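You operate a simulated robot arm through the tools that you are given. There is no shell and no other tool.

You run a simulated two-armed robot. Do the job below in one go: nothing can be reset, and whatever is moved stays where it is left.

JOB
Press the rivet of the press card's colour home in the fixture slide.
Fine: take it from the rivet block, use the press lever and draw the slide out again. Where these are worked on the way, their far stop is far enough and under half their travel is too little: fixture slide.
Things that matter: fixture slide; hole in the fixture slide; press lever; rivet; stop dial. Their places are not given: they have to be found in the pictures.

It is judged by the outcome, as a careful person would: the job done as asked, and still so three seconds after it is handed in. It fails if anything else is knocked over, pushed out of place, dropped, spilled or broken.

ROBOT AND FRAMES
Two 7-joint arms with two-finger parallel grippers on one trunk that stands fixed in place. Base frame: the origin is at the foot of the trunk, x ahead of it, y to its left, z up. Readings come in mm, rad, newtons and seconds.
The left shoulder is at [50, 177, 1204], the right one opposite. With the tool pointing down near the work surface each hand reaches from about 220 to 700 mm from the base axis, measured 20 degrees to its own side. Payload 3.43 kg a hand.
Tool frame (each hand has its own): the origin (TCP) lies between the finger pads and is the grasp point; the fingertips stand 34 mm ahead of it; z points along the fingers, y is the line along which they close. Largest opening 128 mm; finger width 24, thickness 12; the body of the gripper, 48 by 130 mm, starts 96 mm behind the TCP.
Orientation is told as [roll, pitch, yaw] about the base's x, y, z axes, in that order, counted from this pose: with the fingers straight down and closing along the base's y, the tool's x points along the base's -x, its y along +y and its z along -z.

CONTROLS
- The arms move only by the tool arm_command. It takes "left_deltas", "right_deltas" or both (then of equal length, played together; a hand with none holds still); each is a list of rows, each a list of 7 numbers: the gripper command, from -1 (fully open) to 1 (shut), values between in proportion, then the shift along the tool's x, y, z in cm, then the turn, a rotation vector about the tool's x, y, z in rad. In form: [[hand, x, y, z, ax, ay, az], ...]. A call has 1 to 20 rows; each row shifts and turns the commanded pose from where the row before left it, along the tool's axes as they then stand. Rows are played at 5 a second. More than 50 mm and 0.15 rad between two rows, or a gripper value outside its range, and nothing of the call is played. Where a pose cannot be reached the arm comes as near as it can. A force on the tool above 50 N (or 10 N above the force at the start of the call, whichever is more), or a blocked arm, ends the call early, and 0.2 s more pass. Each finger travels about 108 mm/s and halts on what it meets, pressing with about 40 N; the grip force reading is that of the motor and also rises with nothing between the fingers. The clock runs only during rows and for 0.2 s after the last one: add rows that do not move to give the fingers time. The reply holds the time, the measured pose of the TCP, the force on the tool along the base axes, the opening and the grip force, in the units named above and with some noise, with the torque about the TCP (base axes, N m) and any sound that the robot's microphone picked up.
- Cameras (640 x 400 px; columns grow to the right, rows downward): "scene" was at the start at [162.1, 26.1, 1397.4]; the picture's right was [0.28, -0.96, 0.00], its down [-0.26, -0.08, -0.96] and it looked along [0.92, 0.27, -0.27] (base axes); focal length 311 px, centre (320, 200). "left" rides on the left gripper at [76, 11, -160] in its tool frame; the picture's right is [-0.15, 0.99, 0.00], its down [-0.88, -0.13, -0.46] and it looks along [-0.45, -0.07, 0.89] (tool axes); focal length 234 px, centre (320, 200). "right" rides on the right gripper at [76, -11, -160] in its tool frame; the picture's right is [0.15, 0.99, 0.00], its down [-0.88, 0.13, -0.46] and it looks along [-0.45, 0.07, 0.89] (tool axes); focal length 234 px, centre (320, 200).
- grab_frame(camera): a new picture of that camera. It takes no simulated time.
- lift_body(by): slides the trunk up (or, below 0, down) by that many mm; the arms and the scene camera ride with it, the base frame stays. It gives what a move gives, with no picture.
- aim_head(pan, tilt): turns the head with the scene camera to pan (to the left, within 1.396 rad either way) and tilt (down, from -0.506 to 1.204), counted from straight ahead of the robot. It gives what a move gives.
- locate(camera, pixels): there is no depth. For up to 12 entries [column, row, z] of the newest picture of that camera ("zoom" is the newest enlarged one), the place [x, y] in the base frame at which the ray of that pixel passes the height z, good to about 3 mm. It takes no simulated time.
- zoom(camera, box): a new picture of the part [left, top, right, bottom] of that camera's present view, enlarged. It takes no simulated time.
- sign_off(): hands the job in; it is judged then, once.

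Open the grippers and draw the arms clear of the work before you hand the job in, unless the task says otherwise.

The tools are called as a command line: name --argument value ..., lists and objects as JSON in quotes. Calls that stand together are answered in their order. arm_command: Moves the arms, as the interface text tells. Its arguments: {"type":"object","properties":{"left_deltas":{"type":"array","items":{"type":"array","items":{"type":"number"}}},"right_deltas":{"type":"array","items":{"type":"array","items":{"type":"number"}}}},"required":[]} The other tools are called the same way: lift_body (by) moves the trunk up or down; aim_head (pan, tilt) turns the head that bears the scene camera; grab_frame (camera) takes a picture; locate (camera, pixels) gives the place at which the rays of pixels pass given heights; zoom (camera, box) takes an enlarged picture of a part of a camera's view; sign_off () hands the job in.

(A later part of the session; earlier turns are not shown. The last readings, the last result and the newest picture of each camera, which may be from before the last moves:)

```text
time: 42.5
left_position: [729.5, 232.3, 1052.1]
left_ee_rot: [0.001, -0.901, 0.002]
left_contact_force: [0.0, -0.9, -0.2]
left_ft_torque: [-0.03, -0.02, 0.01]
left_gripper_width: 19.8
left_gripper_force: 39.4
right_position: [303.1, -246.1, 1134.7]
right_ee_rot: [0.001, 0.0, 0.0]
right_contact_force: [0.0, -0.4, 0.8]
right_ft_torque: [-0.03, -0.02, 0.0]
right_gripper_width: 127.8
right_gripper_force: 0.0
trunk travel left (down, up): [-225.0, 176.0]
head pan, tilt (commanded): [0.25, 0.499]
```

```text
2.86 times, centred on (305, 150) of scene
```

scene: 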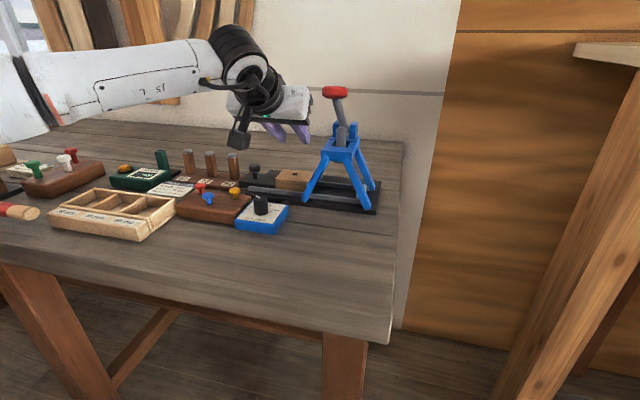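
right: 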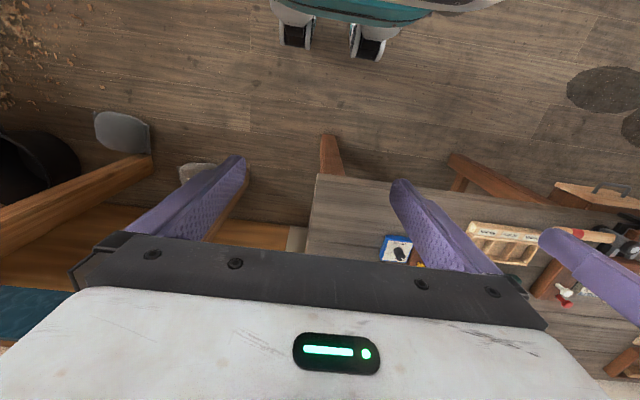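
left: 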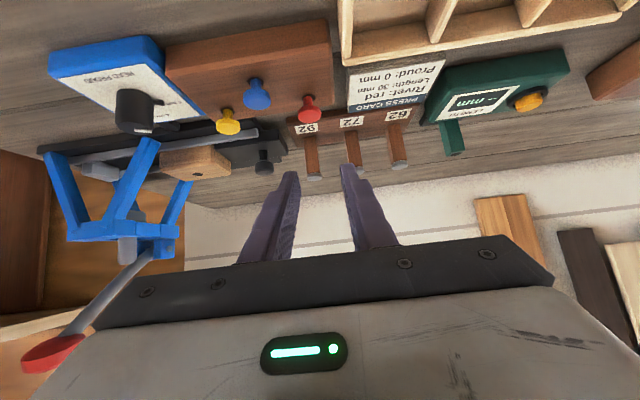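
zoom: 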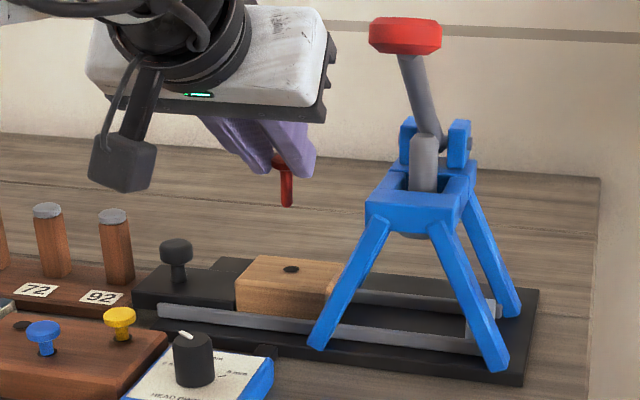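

The rivet hangs above the hole in the scene view. I lower until the tip is about 9 mm above the block and check the alignment.

arm_command --left_deltas '[[0.9, 1.09, -0.07, 0.777, 0, 0, 0], [0.9, 1.09, -0.07, 0.777, 0, 0, 0], [0.9, 1.09, -0.07, 0.777, 0, 0, 0], [0.9, 0, 0, 0, 0, 0, 0], [0.9, 0, 0, 0, 0, 0, 0]]'

zoom --camera "left" --box '[270, 100, 370, 180]'

zoom --camera "scene" --box '[260, 120, 340, 190]'

```text
time: 43.7
left_position: [726.1, 227.9, 1012.4]
left_ee_rot: [0.0, -0.9, 0.0]
left_contact_force: [-1.2, -0.3, -0.1]
left_ft_torque: [0.02, 0.02, 0.0]
left_gripper_width: 20.1
left_gripper_force: 39.6
right_position: [305.0, -246.2, 1134.1]
right_ee_rot: [0.003, 0.0, 0.001]
right_contact_force: [0.4, 0.0, -0.1]
right_ft_torque: [0.0, -0.01, 0.0]
right_gripper_width: 127.8
right_gripper_force: 0.1
trunk travel left (down, up): [-225.0, 176.0]
head pan, tilt (commanded): [0.25, 0.499]
```

```text
5.00 times, centred on (320, 140) of left
```

zoom: 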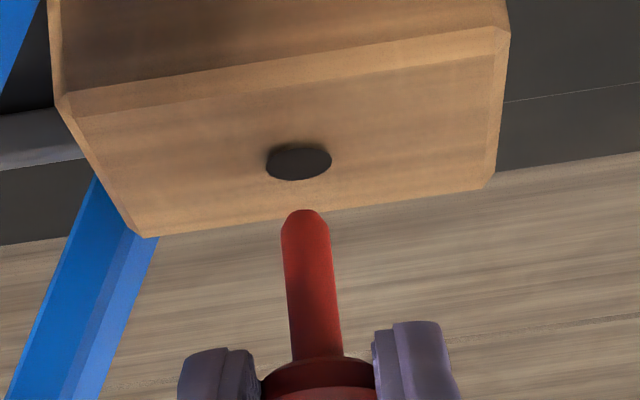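

```text
5.71 times, centred on (300, 155) of scene
```

zoom: 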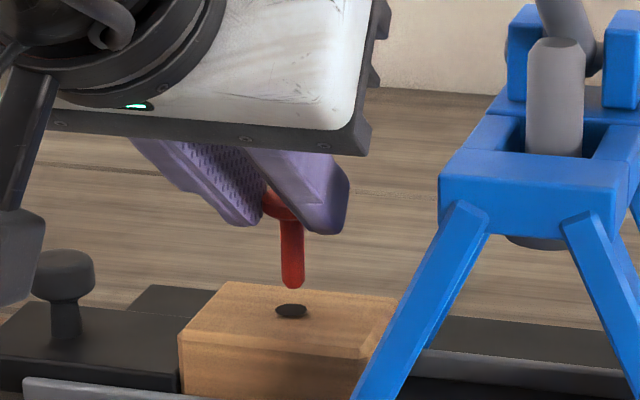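

locate --camera "zoom" --pixels '[[291, 311, 950], [292, 288, 957], [292, 288, 960], [292, 288, 963]]'

```text
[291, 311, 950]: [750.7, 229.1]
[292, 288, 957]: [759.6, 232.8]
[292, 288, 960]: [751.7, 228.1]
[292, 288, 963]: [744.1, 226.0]
```

Tip and hole agree within about 1–2 mm, with the tip slightly ahead. I nudge −1 mm in x and lower gently, watching the force.

arm_command --left_deltas '[[0.9, 0.33, 0.02, 0.23, 0, 0, 0], [0.9, 0.33, 0.02, 0.23, 0, 0, 0], [0.9, 0.33, 0.01, 0.23, 0, 0, 0], [0.9, 0.33, 0, 0.23, 0, 0, 0], [0.9, 0, 0, 0, 0, 0, 0]]'

zoom --camera "left" --box '[270, 100, 370, 180]'

zoom --camera "scene" --box '[260, 120, 340, 190]'

```text
time: 44.9
left_position: [722.6, 228.6, 992.3]
left_ee_rot: [0.002, -0.894, 0.0]
left_contact_force: [-1.7, 0.6, -2.7]
left_ft_torque: [-0.02, -0.2, 0.02]
left_gripper_width: 20.1
left_gripper_force: 40.5
right_position: [304.2, -245.2, 1134.6]
right_ee_rot: [0.002, -0.001, 0.0]
right_contact_force: [0.6, -0.2, 1.0]
right_ft_torque: [0.0, -0.04, 0.02]
right_gripper_width: 128.3
right_gripper_force: 0.1
trunk travel left (down, up): [-225.0, 176.0]
head pan, tilt (commanded): [0.25, 0.499]
```

```text
5.00 times, centred on (320, 140) of left
```

zoom: 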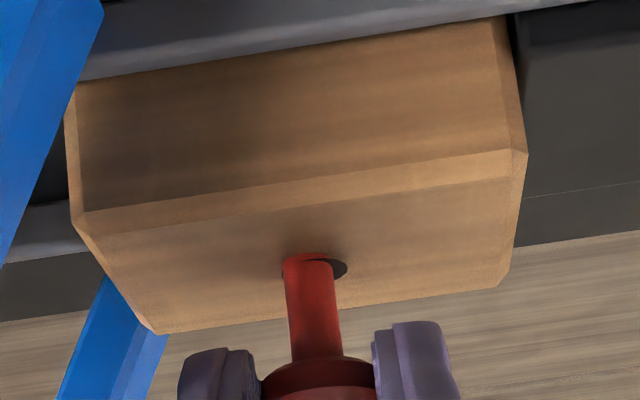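

```text
5.71 times, centred on (300, 155) of scene
```

zoom: 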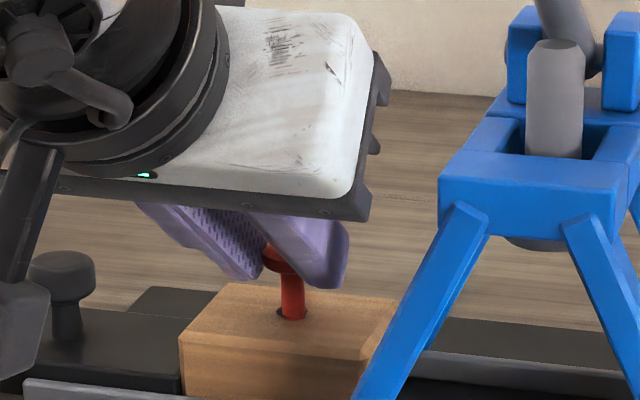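

The shank has entered the hole (about 10 mm deep), sitting toward the −y rim. I shift +1 mm in y and lower another 8 mm.

arm_command --left_deltas '[[0.9, 0, 0.1, 0, 0, 0, 0], [0.9, 0.28, 0.02, 0.29, 0, 0, 0], [0.9, 0.28, 0, 0.29, 0, 0, 0], [0.9, 0, 0, 0, 0, 0, 0]]'

zoom --camera "left" --box '[270, 110, 370, 190]'

zoom --camera "scene" --box '[260, 120, 340, 190]'

```text
time: 45.9
left_position: [724.3, 229.0, 990.9]
left_ee_rot: [-0.001, -0.907, 0.001]
left_contact_force: [-16.0, 1.0, 13.2]
left_ft_torque: [0.09, 0.48, 0.04]
left_gripper_width: 20.0
left_gripper_force: 39.6
right_position: [301.7, -247.4, 1136.9]
right_ee_rot: [0.001, -0.004, 0.0]
right_contact_force: [-0.1, 0.4, 0.0]
right_ft_torque: [-0.02, -0.03, 0.0]
right_gripper_width: 128.1
right_gripper_force: 0.1
trunk travel left (down, up): [-225.0, 176.0]
head pan, tilt (commanded): [0.25, 0.499]
```

```text
5.00 times, centred on (320, 150) of left
```

zoom: 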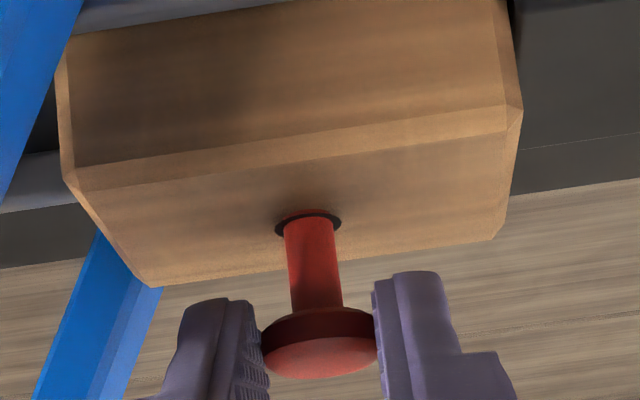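

```text
5.71 times, centred on (300, 155) of scene
```

zoom: 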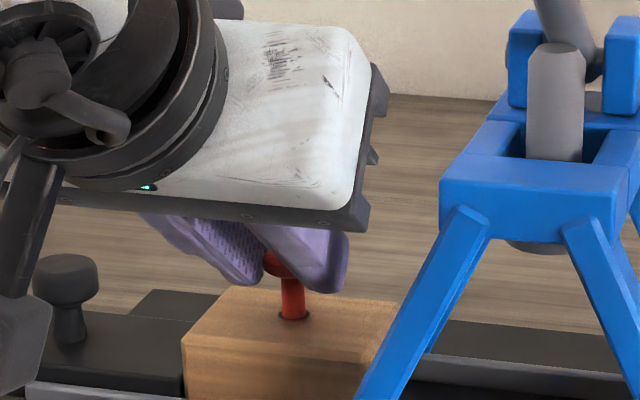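

Resistance of 13 N up and 16 N backward: the shank presses the far rim. I back off slightly, shift −2 mm in x and retry lowering.

arm_command --left_deltas '[[0.9, -0.3, 0, -0.3, 0, 0, 0], [0.9, 0.13, 0, -0.16, 0, 0, 0], [0.9, 0, 0, 0, 0, 0, 0]]'

zoom --camera "left" --box '[270, 110, 370, 190]'

```text
time: 46.7
left_position: [724.2, 230.0, 991.3]
left_ee_rot: [-0.002, -0.903, 0.001]
left_contact_force: [5.7, 0.1, 4.4]
left_ft_torque: [0.05, -0.61, 0.03]
left_gripper_width: 20.1
left_gripper_force: 40.0
right_position: [305.2, -245.8, 1135.6]
right_ee_rot: [0.0, -0.001, 0.0]
right_contact_force: [-0.3, -0.7, 0.4]
right_ft_torque: [0.0, 0.0, -0.04]
right_gripper_width: 127.9
right_gripper_force: 0.0
trunk travel left (down, up): [-225.0, 176.0]
head pan, tilt (commanded): [0.25, 0.499]
```

```text
5.00 times, centred on (320, 150) of left
```

zoom: 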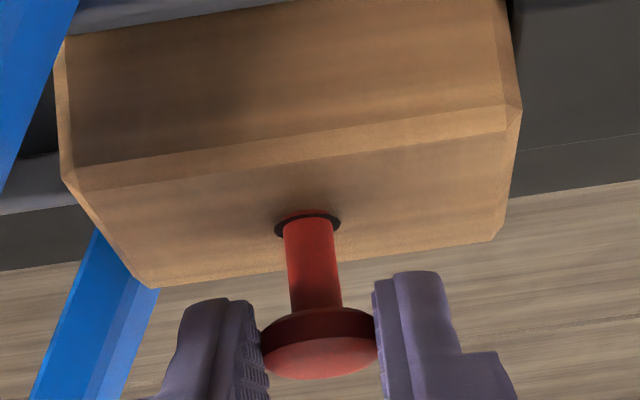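

Now nearly balanced (5.7 N the other way). I centre by 0.5 mm, then open the fingers gently and watch whether the rivet stands.

arm_command --left_deltas '[[0.9, -0.03, 0, 0.04, 0, 0, 0], [0.9, 0, 0, 0, 0, 0, 0]]'

arm_command --left_deltas '[[0.66, 0, 0, 0, 0, 0, 0], [0.62, 0, 0, 0, 0, 0, 0], [0.58, 0, 0, 0, 0, 0, 0], [0.58, 0, 0, 0, 0, 0, 0]]'

zoom --camera "left" --box '[270, 110, 370, 190]'

zoom --camera "scene" --box '[260, 120, 340, 190]'

```text
time: 47.3
left_position: [723.3, 229.4, 991.5]
left_ee_rot: [0.001, -0.9, 0.0]
left_contact_force: [1.2, -0.8, 4.4]
left_ft_torque: [0.07, -0.07, 0.07]
left_gripper_width: 20.1
left_gripper_force: 40.8
right_position: [304.9, -246.5, 1136.4]
right_ee_rot: [0.001, 0.002, -0.001]
right_contact_force: [-0.6, -0.5, 0.2]
right_ft_torque: [-0.01, 0.03, -0.02]
right_gripper_width: 128.3
right_gripper_force: 0.2
trunk travel left (down, up): [-225.0, 176.0]
head pan, tilt (commanded): [0.25, 0.499]
```

```text
time: 48.3
left_position: [723.8, 230.9, 991.5]
left_ee_rot: [0.001, -0.9, 0.0]
left_contact_force: [0.3, -0.2, 1.0]
left_ft_torque: [0.0, -0.02, 0.0]
left_gripper_width: 26.8
left_gripper_force: 0.0
right_position: [304.4, -244.9, 1135.1]
right_ee_rot: [0.002, -0.001, 0.0]
right_contact_force: [0.8, 1.7, -0.3]
right_ft_torque: [0.02, 0.01, 0.02]
right_gripper_width: 127.8
right_gripper_force: 0.0
trunk travel left (down, up): [-225.0, 176.0]
head pan, tilt (commanded): [0.25, 0.499]
```

```text
5.00 times, centred on (320, 150) of left
```

zoom: 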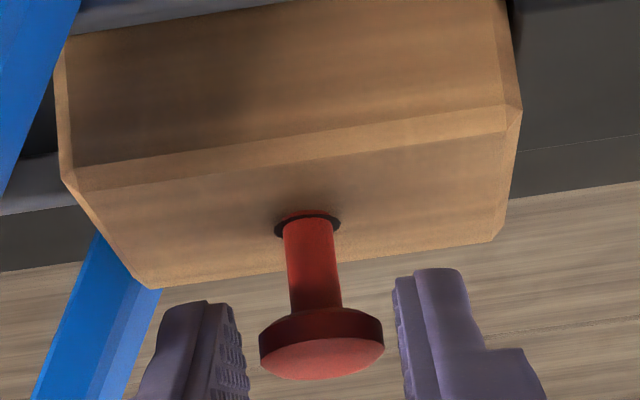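

```text
5.71 times, centred on (300, 155) of scene
```

zoom: 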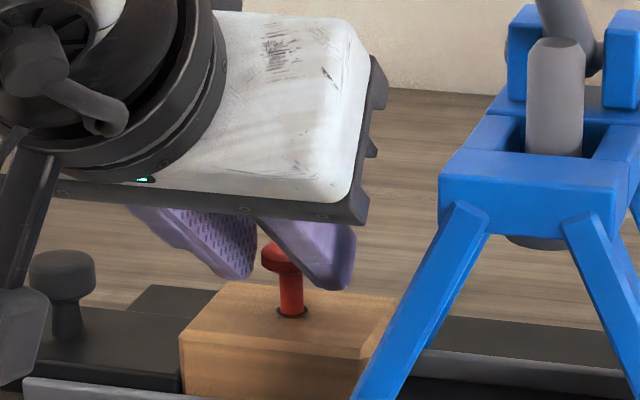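

The rivet stands upright by itself in the hole. I open a bit more and withdraw straight back along the fingers.

arm_command --left_deltas '[[0.45, 0, 0, 0, 0, 0, 0], [0.45, 0, 0, 0, 0, 0, 0], [0.45, 0, 0, -1.5, 0, 0, 0], [0.45, 0, 0, -2.5, 0, 0, 0], [0.45, 0, 0, -3, 0, 0, 0], [0.45, -3, 0, -2, 0, 0, 0], [0.45, 0, 0, 0, 0, 0, 0]]'

grab_frame --camera "left"

zoom --camera "scene" --box '[220, 80, 390, 220]'

```text
time: 49.9
left_position: [670.6, 229.0, 1071.8]
left_ee_rot: [-0.001, -0.898, 0.0]
left_contact_force: [0.3, -0.1, 0.2]
left_ft_torque: [-0.03, -0.01, -0.03]
left_gripper_width: 35.1
left_gripper_force: 0.1
right_position: [304.3, -245.1, 1135.1]
right_ee_rot: [0.002, -0.001, 0.001]
right_contact_force: [0.0, -0.5, -0.3]
right_ft_torque: [-0.02, 0.03, 0.03]
right_gripper_width: 128.0
right_gripper_force: 0.1
trunk travel left (down, up): [-225.0, 176.0]
head pan, tilt (commanded): [0.25, 0.499]
```

```text
taken
```

left: 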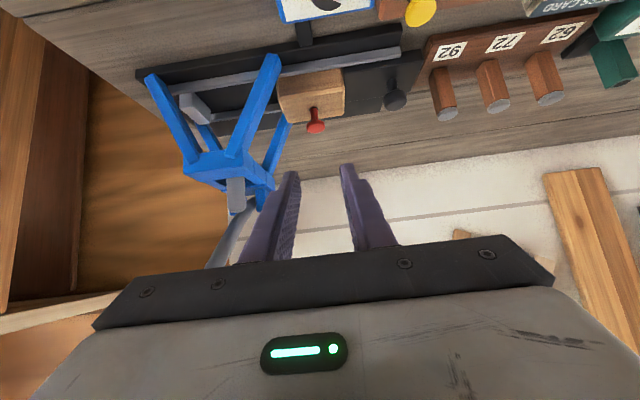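

```text
2.86 times, centred on (305, 150) of scene
```

zoom: 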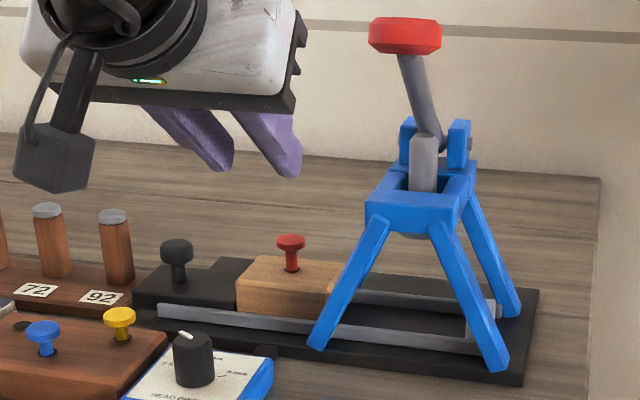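

The rivet stands in the block. I check the clearance under the ram and refine the slide knob's place.

locate --camera "zoom" --pixels '[[415, 237, 980], [415, 237, 990], [415, 237, 1000], [291, 240, 970], [291, 240, 978], [177, 248, 960], [177, 248, 955], [180, 280, 935], [466, 320, 920]]'

zoom --camera "left" --box '[260, 50, 460, 150]'

```text
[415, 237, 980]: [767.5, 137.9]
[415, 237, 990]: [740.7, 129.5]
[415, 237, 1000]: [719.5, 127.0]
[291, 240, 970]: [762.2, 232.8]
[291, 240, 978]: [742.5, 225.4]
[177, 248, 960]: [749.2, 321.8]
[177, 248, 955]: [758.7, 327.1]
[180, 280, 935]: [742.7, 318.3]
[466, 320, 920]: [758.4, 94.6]
```

```text
3.20 times, centred on (360, 100) of left
```

zoom: 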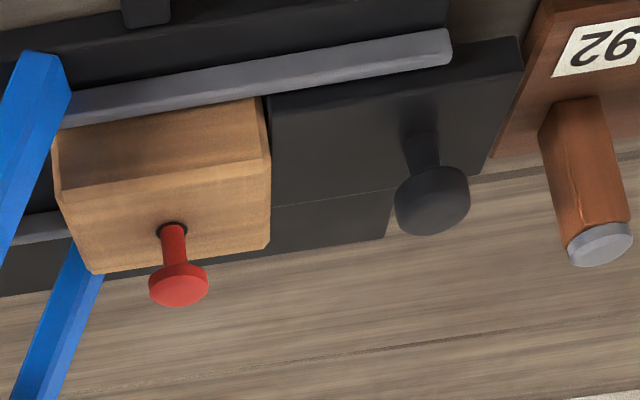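

locate --camera "zoom" --pixels '[[434, 212, 960], [434, 212, 955], [420, 135, 932], [420, 135, 928], [178, 285, 975], [178, 285, 970], [600, 248, 980], [172, 228, 950]]'

```text
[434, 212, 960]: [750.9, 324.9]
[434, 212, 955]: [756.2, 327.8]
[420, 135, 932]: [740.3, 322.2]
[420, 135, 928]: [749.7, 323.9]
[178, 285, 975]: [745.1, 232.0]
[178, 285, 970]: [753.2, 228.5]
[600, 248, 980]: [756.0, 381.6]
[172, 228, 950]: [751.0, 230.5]
```

Ram underside is near z≈986, above the rivet head (≈975). For the slide knob at (751,325,≤960) I need more reach, so I move the hand over to y=325, raise it, and lower the trunk 80 mm.

arm_command --left_deltas '[[0.375, -1.57, 3.2, -1.24, 0, 0, 0], [0.375, -1.57, 3.2, -1.24, 0, 0, 0], [0.375, -1.57, 3.2, -1.24, 0, 0, 0], [0.375, 0, 0, 0, 0, -0.1, 0], [0.375, 0, 0, 0, 0, 0, 0]]'

lift_body --by -80

aim_head --pan 0.25 --tilt 0.38

grab_frame --camera "scene"

grab_frame --camera "left"

```text
time: 51.1
left_position: [671.1, 326.2, 1130.6]
left_ee_rot: [0.0, -1.002, 0.003]
left_contact_force: [-0.3, 0.3, -0.5]
left_ft_torque: [-0.02, 0.02, 0.01]
left_gripper_width: 39.7
left_gripper_force: 0.1
right_position: [305.3, -245.4, 1135.6]
right_ee_rot: [0.002, 0.001, 0.0]
right_contact_force: [-0.1, 0.4, 0.4]
right_ft_torque: [-0.03, 0.02, -0.04]
right_gripper_width: 128.3
right_gripper_force: 0.3
trunk travel left (down, up): [-225.0, 176.0]
head pan, tilt (commanded): [0.25, 0.499]
```

```text
time: 52.3
left_position: [670.8, 325.0, 1051.7]
left_ee_rot: [-0.002, -1.0, 0.0]
left_contact_force: [0.6, 0.3, 0.1]
left_ft_torque: [0.01, 0.01, 0.02]
left_gripper_width: 39.8
left_gripper_force: 0.1
right_position: [304.2, -245.8, 1055.9]
right_ee_rot: [0.001, 0.0, 0.0]
right_contact_force: [0.0, -0.4, -0.2]
right_ft_torque: [-0.02, 0.03, -0.03]
right_gripper_width: 127.9
right_gripper_force: 0.1
trunk travel left (down, up): [-145.0, 256.0]
head pan, tilt (commanded): [0.25, 0.499]
```

```text
time: 53.0
left_position: [671.7, 325.9, 1050.3]
left_ee_rot: [-0.001, -0.999, 0.002]
left_contact_force: [0.0, -0.1, 0.1]
left_ft_torque: [0.03, -0.02, 0.0]
left_gripper_width: 40.1
left_gripper_force: 0.0
right_position: [304.1, -245.3, 1055.0]
right_ee_rot: [0.003, 0.0, 0.001]
right_contact_force: [-0.2, -0.4, -0.5]
right_ft_torque: [0.01, -0.01, 0.01]
right_gripper_width: 127.9
right_gripper_force: 0.0
trunk travel left (down, up): [-145.0, 256.0]
head pan, tilt (commanded): [0.25, 0.38]
```

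```text
taken
```

scene: 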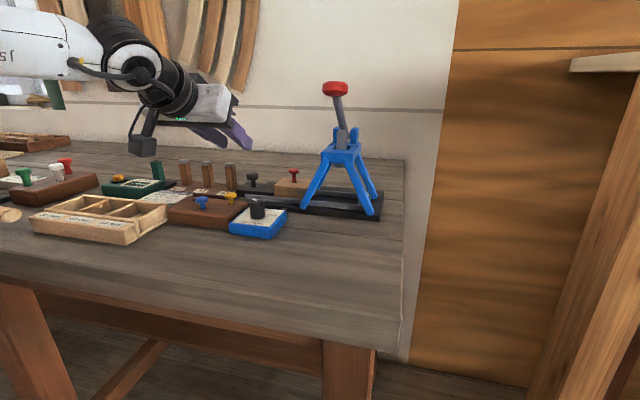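

```text
taken
```

left: 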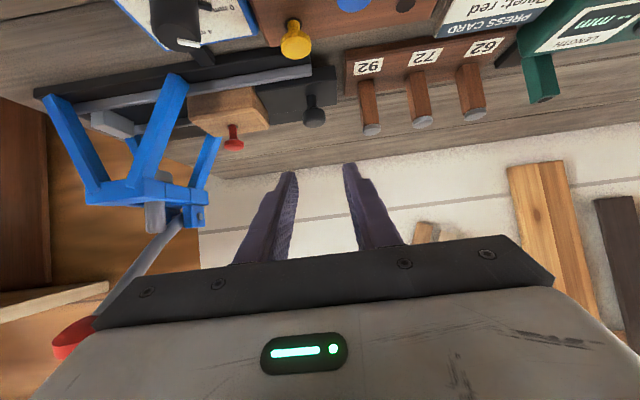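

Hand is at (671,325,1051), tilt 1.0. I advance above the slide knob.

arm_command --left_deltas '[[0.375, -0.8, 0, 3.1, 0, 0, 0], [0.375, -0.8, 0, 3.1, 0, 0, 0], [0.375, 0, 0, 0, 0, 0, 0], [0.375, 0, 0, 0, 0, 0, 0]]'

zoom --camera "left" --box '[220, 40, 440, 200]'

zoom --camera "scene" --box '[150, 90, 330, 230]'

```text
time: 54.0
left_position: [733.1, 327.0, 1031.3]
left_ee_rot: [0.002, -1.0, 0.001]
left_contact_force: [0.7, -0.5, -0.2]
left_ft_torque: [0.01, -0.04, 0.01]
left_gripper_width: 40.0
left_gripper_force: 0.0
right_position: [304.7, -247.1, 1055.0]
right_ee_rot: [0.001, -0.002, -0.001]
right_contact_force: [-0.8, -0.3, -0.2]
right_ft_torque: [-0.04, -0.01, -0.01]
right_gripper_width: 128.1
right_gripper_force: 0.0
trunk travel left (down, up): [-145.0, 256.0]
head pan, tilt (commanded): [0.25, 0.38]
```

```text
2.50 times, centred on (330, 120) of left
```

zoom: 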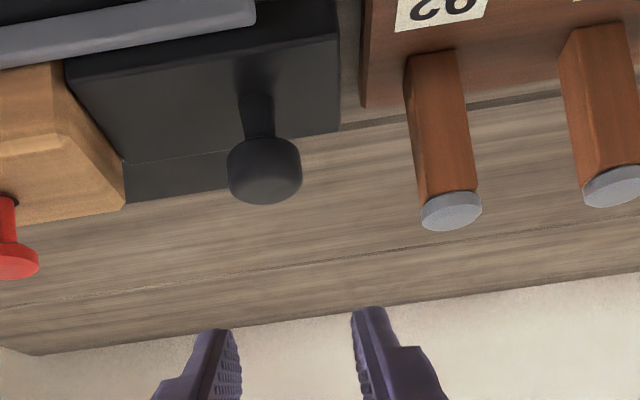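

```text
2.86 times, centred on (240, 160) of scene
```

zoom: 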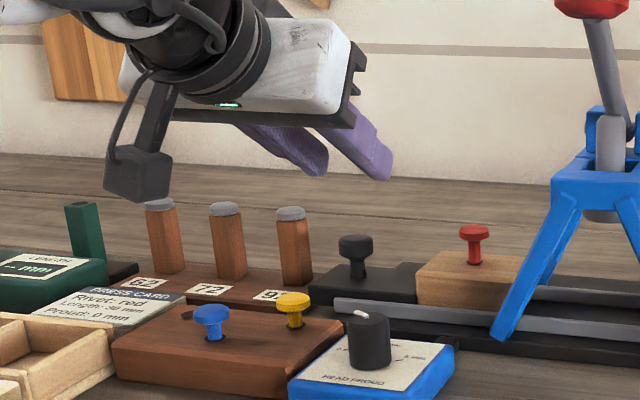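

Aligned in y within 2 mm. I lower 45 mm and check again.

arm_command --left_deltas '[[0.375, 1.89, -0.07, 1.19, 0, 0, 0], [0.375, 1.89, -0.07, 1.19, 0, 0, 0], [0.375, 0, 0, 0, 0, 0, 0]]'

zoom --camera "left" --box '[240, 80, 420, 210]'

zoom --camera "scene" --box '[180, 130, 300, 230]'

```text
time: 54.8
left_position: [732.3, 325.6, 986.0]
left_ee_rot: [-0.001, -0.999, 0.002]
left_contact_force: [0.2, 0.7, -0.1]
left_ft_torque: [0.0, 0.01, -0.01]
left_gripper_width: 39.8
left_gripper_force: 0.0
right_position: [304.3, -245.3, 1054.4]
right_ee_rot: [0.001, 0.0, 0.0]
right_contact_force: [-0.4, 0.0, -0.9]
right_ft_torque: [-0.02, 0.05, 0.03]
right_gripper_width: 127.9
right_gripper_force: 0.1
trunk travel left (down, up): [-145.0, 256.0]
head pan, tilt (commanded): [0.25, 0.38]
```

```text
3.08 times, centred on (330, 145) of left
```

zoom: 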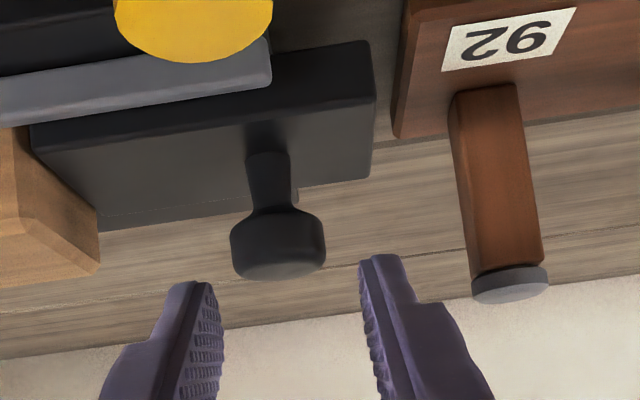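

```text
4.00 times, centred on (240, 180) of scene
```

zoom: 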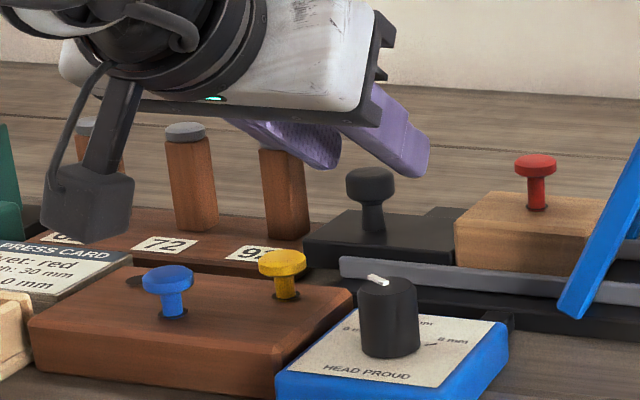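

Well aligned. I lower the last 21 mm and close on the knob.

arm_command --left_deltas '[[0.375, 0.88, 0, 0.57, 0, 0, 0], [0.375, 0.88, 0, 0.57, 0, 0, 0], [0.375, 0, 0, 0, 0, 0, 0]]'

zoom --camera "left" --box '[240, 100, 420, 230]'

zoom --camera "scene" --box '[180, 130, 300, 230]'

```text
time: 55.5
left_position: [733.2, 324.4, 965.7]
left_ee_rot: [0.0, -0.999, 0.002]
left_contact_force: [0.1, -0.2, -0.4]
left_ft_torque: [-0.03, 0.02, 0.0]
left_gripper_width: 39.9
left_gripper_force: 0.2
right_position: [303.3, -245.8, 1055.3]
right_ee_rot: [0.003, 0.002, 0.001]
right_contact_force: [0.4, -0.7, -0.3]
right_ft_torque: [0.01, -0.01, 0.01]
right_gripper_width: 127.9
right_gripper_force: 0.1
trunk travel left (down, up): [-145.0, 256.0]
head pan, tilt (commanded): [0.25, 0.38]
```

```text
3.08 times, centred on (330, 165) of left
```

zoom: 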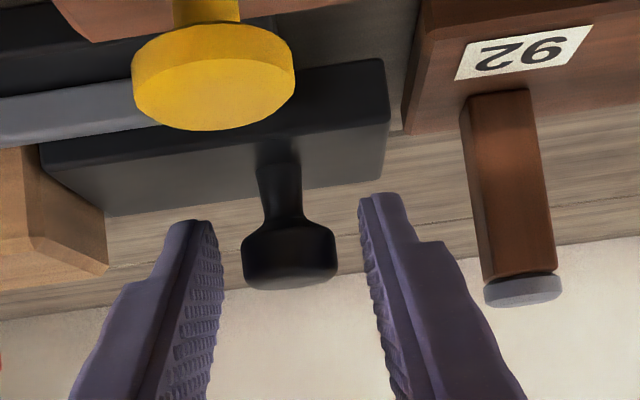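

```text
4.00 times, centred on (240, 180) of scene
```

zoom: 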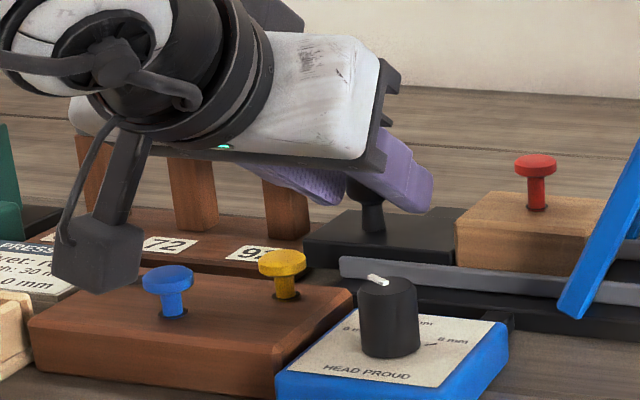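

The knob sits between the pads. I close on it.

arm_command --left_deltas '[[0.5, 0, 0, 0, 0, 0, 0], [0.7, 0, 0, 0, 0, 0, 0], [0.8, 0, 0, 0, 0, 0, 0], [0.8, 0, 0, 0, 0, 0, 0]]'

zoom --camera "left" --box '[240, 100, 420, 230]'

```text
time: 56.5
left_position: [731.9, 324.1, 965.1]
left_ee_rot: [-0.002, -1.0, -0.001]
left_contact_force: [0.1, -0.7, -1.1]
left_ft_torque: [-0.01, -0.02, -0.01]
left_gripper_width: 25.5
left_gripper_force: 44.8
right_position: [304.0, -246.2, 1055.5]
right_ee_rot: [0.001, 0.0, 0.001]
right_contact_force: [-0.4, 0.6, 0.1]
right_ft_torque: [0.01, 0.0, 0.02]
right_gripper_width: 128.1
right_gripper_force: 0.0
trunk travel left (down, up): [-145.0, 256.0]
head pan, tilt (commanded): [0.25, 0.38]
```

```text
3.08 times, centred on (330, 165) of left
```

zoom: 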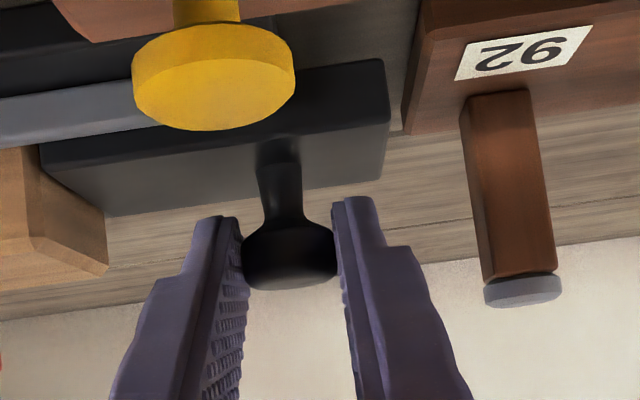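

Gripped the slide knob (25.5 mm). I push the slide toward the press (−y), first 30 mm, watching force.

arm_command --left_deltas '[[0.8, 0, -0.5, 0, 0, 0, 0], [0.8, 0, -0.8, 0, 0, 0, 0], [0.8, 0, -0.8, 0, 0, 0, 0], [0.8, 0, -0.9, 0, 0, 0, 0], [0.8, 0, 0, 0, 0, 0, 0]]'

zoom --camera "scene" --box '[180, 70, 400, 230]'

```text
time: 57.8
left_position: [731.3, 294.7, 965.7]
left_ee_rot: [-0.001, -1.0, 0.002]
left_contact_force: [-10.5, 1.2, 0.4]
left_ft_torque: [-0.02, 0.75, 0.1]
left_gripper_width: 25.2
left_gripper_force: 45.8
right_position: [303.6, -244.7, 1055.6]
right_ee_rot: [0.002, -0.001, 0.0]
right_contact_force: [-0.2, -0.1, -0.3]
right_ft_torque: [0.01, -0.01, 0.05]
right_gripper_width: 128.1
right_gripper_force: 0.1
trunk travel left (down, up): [-145.0, 256.0]
head pan, tilt (commanded): [0.25, 0.38]
```

```text
2.50 times, centred on (290, 150) of scene
```

zoom: 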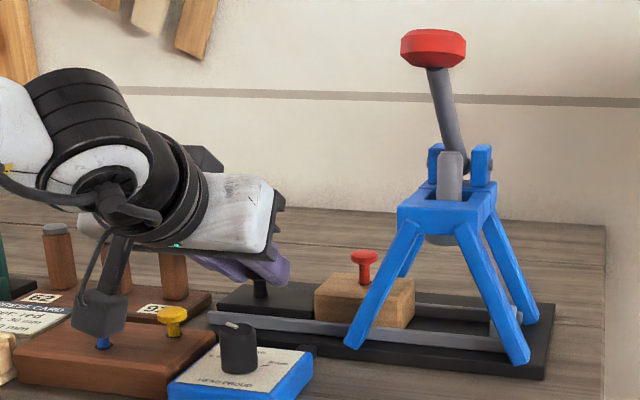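

The slide follows with the rivet upright; a −10 N x-force suggests the slide axis runs slightly toward −x. I continue 40 mm with a small −x correction.

arm_command --left_deltas '[[0.8, 0.03, -0.8, -0.05, 0, 0, 0], [0.8, 0.03, -0.8, -0.05, 0, 0, 0], [0.8, 0.03, -0.8, -0.05, 0, 0, 0], [0.8, 0.02, -0.8, -0.03, 0, 0, 0], [0.8, 0.02, -0.8, -0.03, 0, 0, 0], [0.8, 0, 0, 0, 0, 0, 0]]'

zoom --camera "scene" --box '[180, 70, 400, 230]'

```text
time: 59.1
left_position: [731.7, 253.6, 965.4]
left_ee_rot: [0.001, -1.001, 0.0]
left_contact_force: [20.3, 1.1, -1.8]
left_ft_torque: [0.02, -1.19, 0.05]
left_gripper_width: 25.2
left_gripper_force: 44.7
right_position: [305.7, -245.1, 1053.7]
right_ee_rot: [0.002, 0.001, 0.001]
right_contact_force: [0.3, 0.0, -0.2]
right_ft_torque: [0.03, 0.02, -0.01]
right_gripper_width: 127.9
right_gripper_force: 0.1
trunk travel left (down, up): [-145.0, 256.0]
head pan, tilt (commanded): [0.25, 0.38]
```

```text
2.50 times, centred on (290, 150) of scene
```

zoom: 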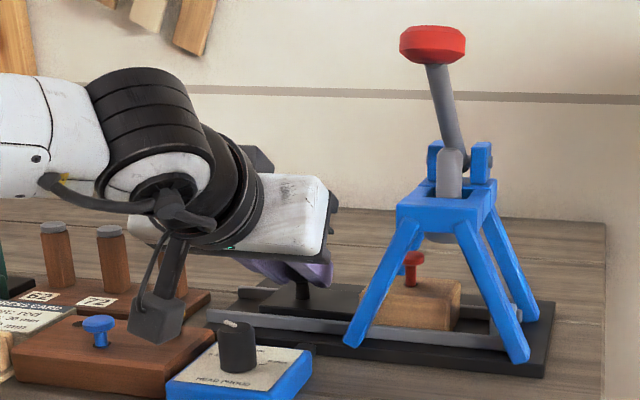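

The −x correction was too much (+20 N), so I undo about 1.3 mm and push on toward the stop.

arm_command --left_deltas '[[0.8, -0.07, -0.6, 0.11, 0, 0, 0], [0.8, 0, -0.7, 0, 0, 0, 0], [0.8, 0, -0.7, 0, 0, 0, 0], [0.8, 0, 0, 0, 0, 0, 0]]'

zoom --camera "scene" --box '[180, 70, 400, 230]'

```text
time: 60.1
left_position: [731.0, 234.5, 965.2]
left_ee_rot: [0.001, -0.998, 0.002]
left_contact_force: [12.2, 0.2, 0.3]
left_ft_torque: [0.03, -0.06, -0.01]
left_gripper_width: 25.0
left_gripper_force: 45.1
right_position: [305.5, -245.0, 1055.6]
right_ee_rot: [0.001, 0.0, 0.0]
right_contact_force: [-0.8, 0.0, -0.2]
right_ft_torque: [-0.01, 0.02, 0.0]
right_gripper_width: 127.9
right_gripper_force: 0.0
trunk travel left (down, up): [-145.0, 256.0]
head pan, tilt (commanded): [0.25, 0.38]
```

```text
2.50 times, centred on (290, 150) of scene
```

zoom: 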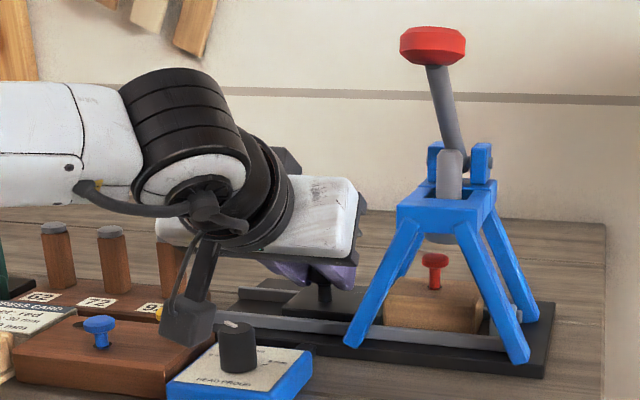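

I check the frame plate's front edge position relative to my gripper body before the last push.

locate --camera "zoom" --pixels '[[397, 207, 1010], [397, 207, 1020], [476, 214, 1010], [476, 214, 1020], [420, 180, 1020], [435, 262, 972], [435, 262, 976]]'

zoom --camera "left" --box '[130, 60, 400, 260]'

```text
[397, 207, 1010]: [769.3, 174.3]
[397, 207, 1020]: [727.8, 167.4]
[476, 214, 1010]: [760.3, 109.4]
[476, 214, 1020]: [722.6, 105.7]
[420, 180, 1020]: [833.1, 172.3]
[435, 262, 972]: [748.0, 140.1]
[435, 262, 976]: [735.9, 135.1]
```

```text
2.00 times, centred on (265, 160) of left
```

zoom: 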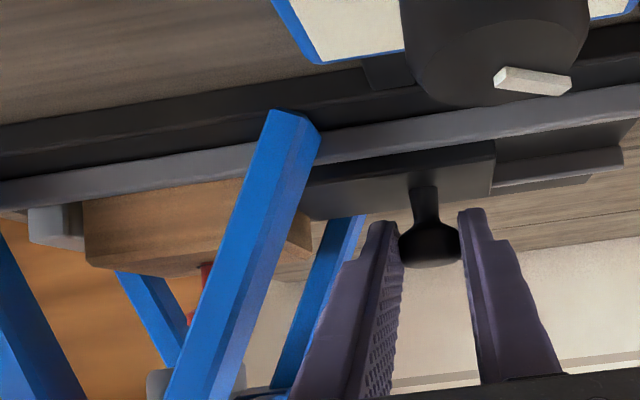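

The block is almost at the grey end stop. I push the remaining distance gently.

arm_command --left_deltas '[[0.8, -0.04, -0.4, 0.06, 0, 0, 0], [0.8, 0, -0.4, 0, 0, 0, 0], [0.8, 0, -0.3, 0, 0, 0, 0], [0.8, 0, 0, 0, 0, 0, 0]]'

zoom --camera "left" --box '[130, 60, 400, 260]'

zoom --camera "scene" --box '[250, 100, 390, 220]'

```text
time: 61.1
left_position: [731.4, 224.9, 965.5]
left_ee_rot: [-0.001, -0.999, 0.002]
left_contact_force: [1.2, 5.7, 3.5]
left_ft_torque: [0.23, 0.22, 0.15]
left_gripper_width: 25.5
left_gripper_force: 45.1
right_position: [305.9, -244.8, 1055.2]
right_ee_rot: [0.002, 0.001, 0.001]
right_contact_force: [0.1, 0.7, -0.3]
right_ft_torque: [0.01, 0.01, 0.03]
right_gripper_width: 127.9
right_gripper_force: 0.0
trunk travel left (down, up): [-145.0, 256.0]
head pan, tilt (commanded): [0.25, 0.38]
```

```text
2.00 times, centred on (265, 160) of left
```

zoom: 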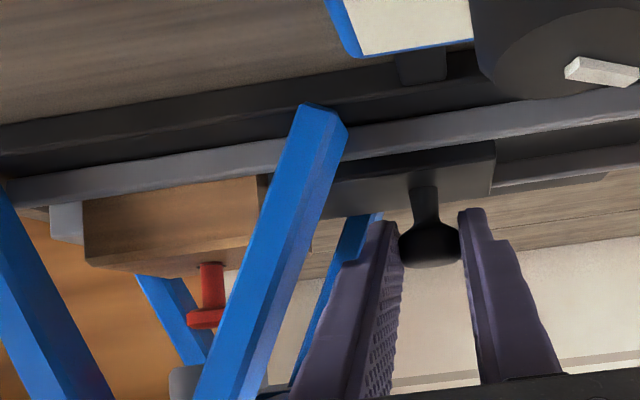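

```text
3.33 times, centred on (320, 160) of scene
```

zoom: 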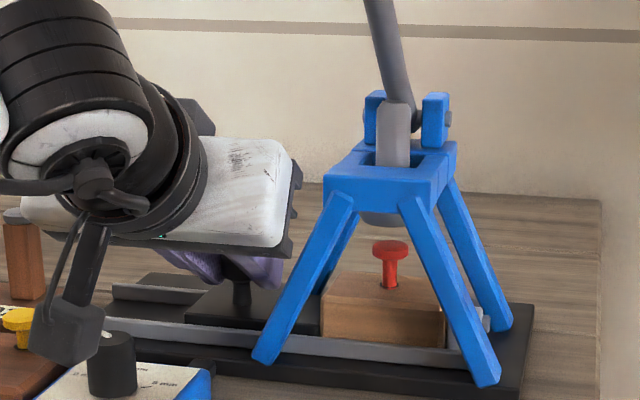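

A +5.7 N reaction in y suggests the stop. I push 5 mm more to confirm.

arm_command --left_deltas '[[0.8, 0, -0.2, 0, 0, 0, 0], [0.8, 0, -0.2, 0, 0, 0, 0], [0.8, 0, 0, 0, 0, 0, 0]]'

zoom --camera "left" --box '[130, 60, 400, 260]'

```text
time: 62.0
left_position: [732.4, 224.4, 966.1]
left_ee_rot: [0.0, -0.999, 0.009]
left_contact_force: [-0.7, 21.5, 3.3]
left_ft_torque: [0.47, -0.26, 0.41]
left_gripper_width: 25.2
left_gripper_force: 44.8
right_position: [303.2, -243.5, 1056.6]
right_ee_rot: [0.001, 0.0, 0.0]
right_contact_force: [0.1, 0.5, 0.1]
right_ft_torque: [0.01, -0.01, 0.0]
right_gripper_width: 127.9
right_gripper_force: 0.0
trunk travel left (down, up): [-145.0, 256.0]
head pan, tilt (commanded): [0.25, 0.38]
```

```text
2.00 times, centred on (265, 160) of left
```

zoom: 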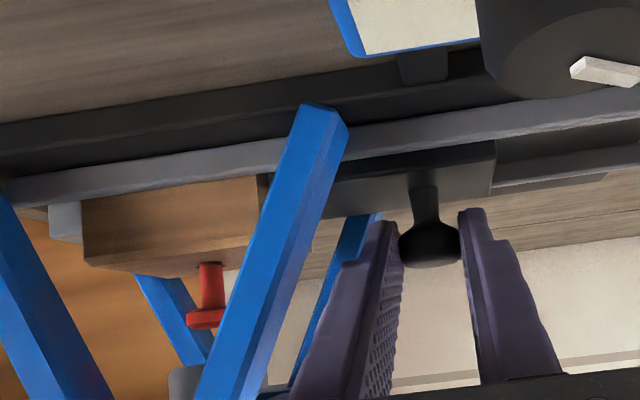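

The slide is at its far stop (21 N reaction, no more motion) with the rivet beneath the ram. I relax the push, open slightly and withdraw back along the fingers.

arm_command --left_deltas '[[0.8, 0, 0.3, 0, 0, 0, 0], [0.6, 0, 0, 0, 0, 0, 0], [0.47, 0, 0, 0, 0, 0, 0], [0.47, 0, 0, 0, 0, 0, 0], [0.47, 0, 0, -2, 0, 0, 0], [0.47, 0, 0, -3, 0, 0, 0], [0.47, 0, 0, -3.5, 0, 0, 0], [0.47, -2, 1, -2, 0, 0, 0], [0.47, 0, 0, 0, 0, 0, 0]]'

zoom --camera "scene" --box '[220, 70, 400, 220]'

grab_frame --camera "left"

```text
time: 64.0
left_position: [654.6, 229.2, 1039.5]
left_ee_rot: [-0.002, -1.0, 0.003]
left_contact_force: [0.1, -0.4, 0.1]
left_ft_torque: [0.04, 0.03, 0.0]
left_gripper_width: 33.7
left_gripper_force: 0.1
right_position: [304.8, -245.7, 1055.4]
right_ee_rot: [0.002, 0.0, 0.0]
right_contact_force: [-0.1, 0.2, -0.2]
right_ft_torque: [-0.01, 0.02, 0.01]
right_gripper_width: 127.8
right_gripper_force: 0.0
trunk travel left (down, up): [-145.0, 256.0]
head pan, tilt (commanded): [0.25, 0.38]
```

```text
2.67 times, centred on (310, 145) of scene
```

zoom: 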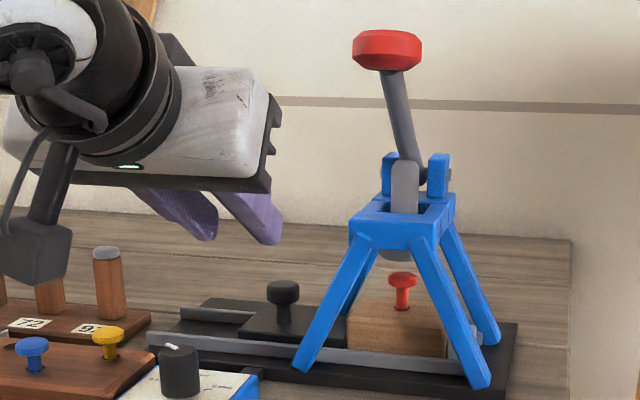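

```text
taken
```

left: 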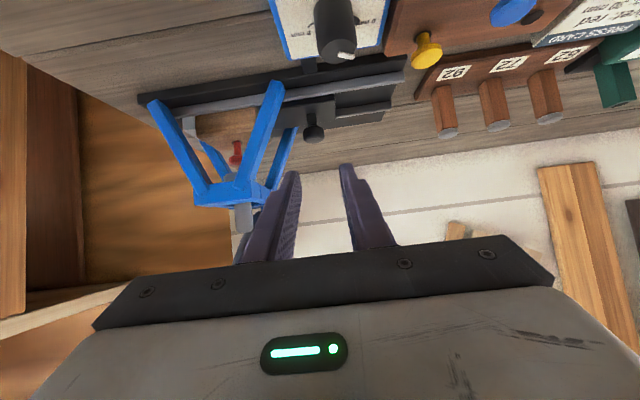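

The slide is home with the rivet under the ram. I back the hand off, raise the trunk 130 mm and reduce the tilt to 0.7 for the lever.

arm_command --left_deltas '[[0.2, 1.62, 0, -2.52, 0, 0, 0], [0.0, 1.62, 0, -2.52, 0, 0, 0], [0.0, 0, 0, 0, 0, 0.1, 0], [0.0, 0, 0, 0, 0, 0.1, 0], [0.0, 0, 0, 0, 0, 0.1, 0], [0.0, 0, 0, 0, 0, 0, 0]]'

lift_body --by 130

aim_head --pan 0.2 --tilt 0.4

grab_frame --camera "scene"

grab_frame --camera "left"

```text
time: 65.3
left_position: [593.3, 231.1, 1039.6]
left_ee_rot: [0.0, -0.698, -0.002]
left_contact_force: [0.2, 0.4, -0.2]
left_ft_torque: [0.0, 0.0, 0.02]
left_gripper_width: 64.1
left_gripper_force: 0.0
right_position: [305.9, -245.4, 1054.4]
right_ee_rot: [0.003, 0.0, 0.0]
right_contact_force: [0.5, 0.8, 0.6]
right_ft_torque: [0.0, 0.02, -0.03]
right_gripper_width: 127.8
right_gripper_force: 0.1
trunk travel left (down, up): [-145.0, 256.0]
head pan, tilt (commanded): [0.25, 0.38]
```

```text
time: 66.9
left_position: [594.2, 232.0, 1168.3]
left_ee_rot: [0.0, -0.7, 0.002]
left_contact_force: [-0.9, -0.6, -0.3]
left_ft_torque: [-0.01, -0.02, 0.01]
left_gripper_width: 64.2
left_gripper_force: 0.0
right_position: [304.6, -246.3, 1185.8]
right_ee_rot: [0.003, -0.001, 0.0]
right_contact_force: [0.4, -0.5, 0.9]
right_ft_torque: [-0.02, 0.02, -0.03]
right_gripper_width: 127.8
right_gripper_force: 0.2
trunk travel left (down, up): [-275.0, 126.0]
head pan, tilt (commanded): [0.25, 0.38]
```

```text
time: 67.6
left_position: [594.0, 232.3, 1168.7]
left_ee_rot: [0.0, -0.699, 0.0]
left_contact_force: [-0.2, 0.2, 0.7]
left_ft_torque: [0.03, -0.01, -0.06]
left_gripper_width: 63.8
left_gripper_force: 0.1
right_position: [304.3, -245.1, 1185.4]
right_ee_rot: [0.003, 0.0, 0.0]
right_contact_force: [-0.2, 0.1, 0.0]
right_ft_torque: [0.03, -0.01, -0.01]
right_gripper_width: 128.1
right_gripper_force: 0.0
trunk travel left (down, up): [-275.0, 126.0]
head pan, tilt (commanded): [0.201, 0.4]
```

```text
taken
```

scene: 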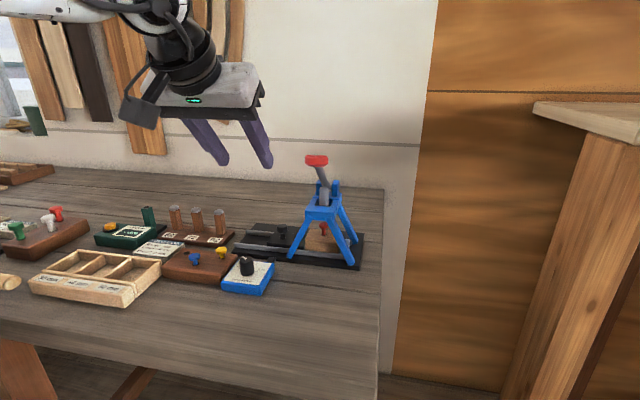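

```text
taken
```

left: 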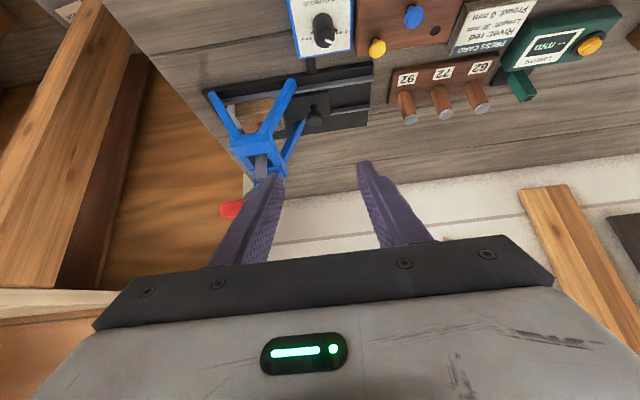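

I zoom both cameras on the red lever knob to refine its location.

zoom --camera "scene" --box '[285, 140, 355, 230]'

locate --camera "scene" --pixels '[[316.5, 161, 1130], [316.5, 161, 1140], [316.5, 161, 1150]]'

zoom --camera "left" --box '[190, 130, 330, 240]'

```text
4.44 times, centred on (320, 185) of scene
```

zoom: 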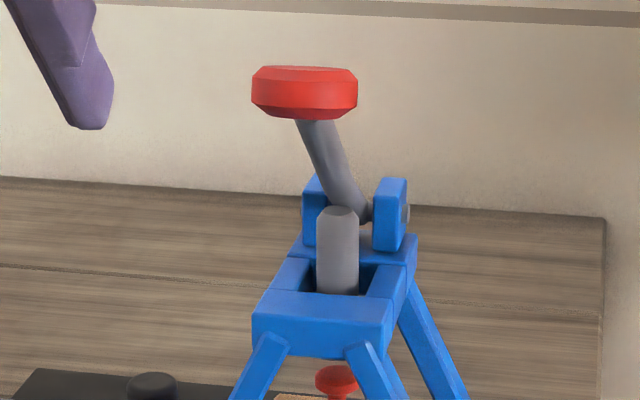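

```text
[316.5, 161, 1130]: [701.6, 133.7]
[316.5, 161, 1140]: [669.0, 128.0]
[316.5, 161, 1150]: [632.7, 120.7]
```

```text
3.64 times, centred on (260, 185) of left
```

zoom: 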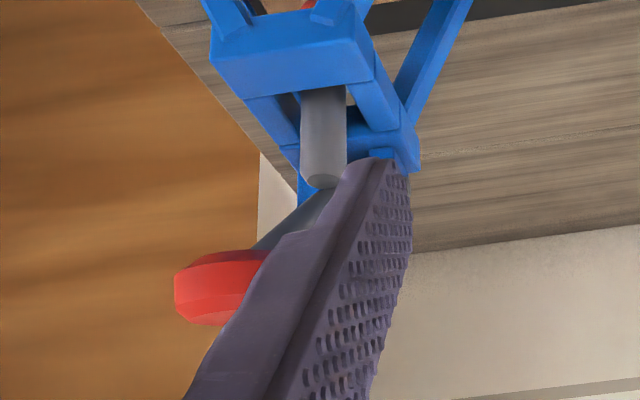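

The knob is at about (671,130,1140), 42 mm across. I move to a pre-grasp point up-and-back from it.

arm_command --left_deltas '[[0.0, -2.1, 0, -1.35, 0, 0, 0], [0.0, -2.1, 0, -1.35, 0, 0, 0], [0.0, 0, -3.4, 0, 0, 0, 0], [0.0, 0, -3.4, 0, 0, 0, 0], [0.0, 0, -3.4, 0, 0, 0, 0], [0.0, 0, 0, 0, 0, 0, 0], [0.0, 0, 0, 0, 0, 0, 0]]'

grab_frame --camera "left"

zoom --camera "scene" --box '[230, 60, 400, 220]'

```text
time: 69.2
left_position: [608.3, 204.2, 1215.1]
left_ee_rot: [-0.002, -0.699, 0.001]
left_contact_force: [0.1, 0.4, -0.6]
left_ft_torque: [0.02, 0.01, 0.01]
left_gripper_width: 64.2
left_gripper_force: 0.1
left hand out of reach, approached as far as the arm can: row 3, 4, 5
right_position: [304.1, -244.2, 1186.1]
right_ee_rot: [0.001, 0.001, 0.0]
right_contact_force: [0.7, 0.1, 0.8]
right_ft_torque: [0.03, 0.03, -0.01]
right_gripper_width: 128.4
right_gripper_force: 0.1
trunk travel left (down, up): [-275.0, 126.0]
head pan, tilt (commanded): [0.201, 0.4]
```

```text
taken
```

left: 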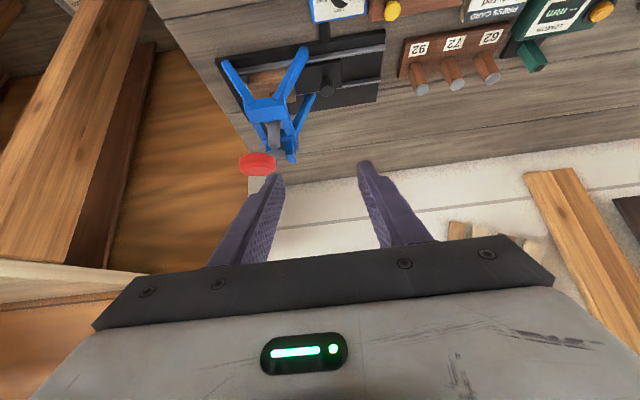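

```text
2.50 times, centred on (315, 140) of scene
```

zoom: 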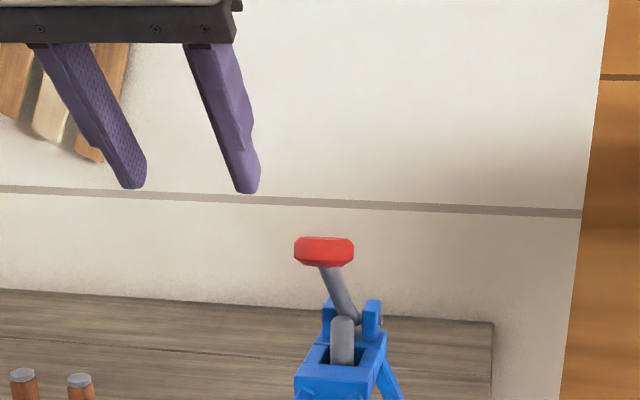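

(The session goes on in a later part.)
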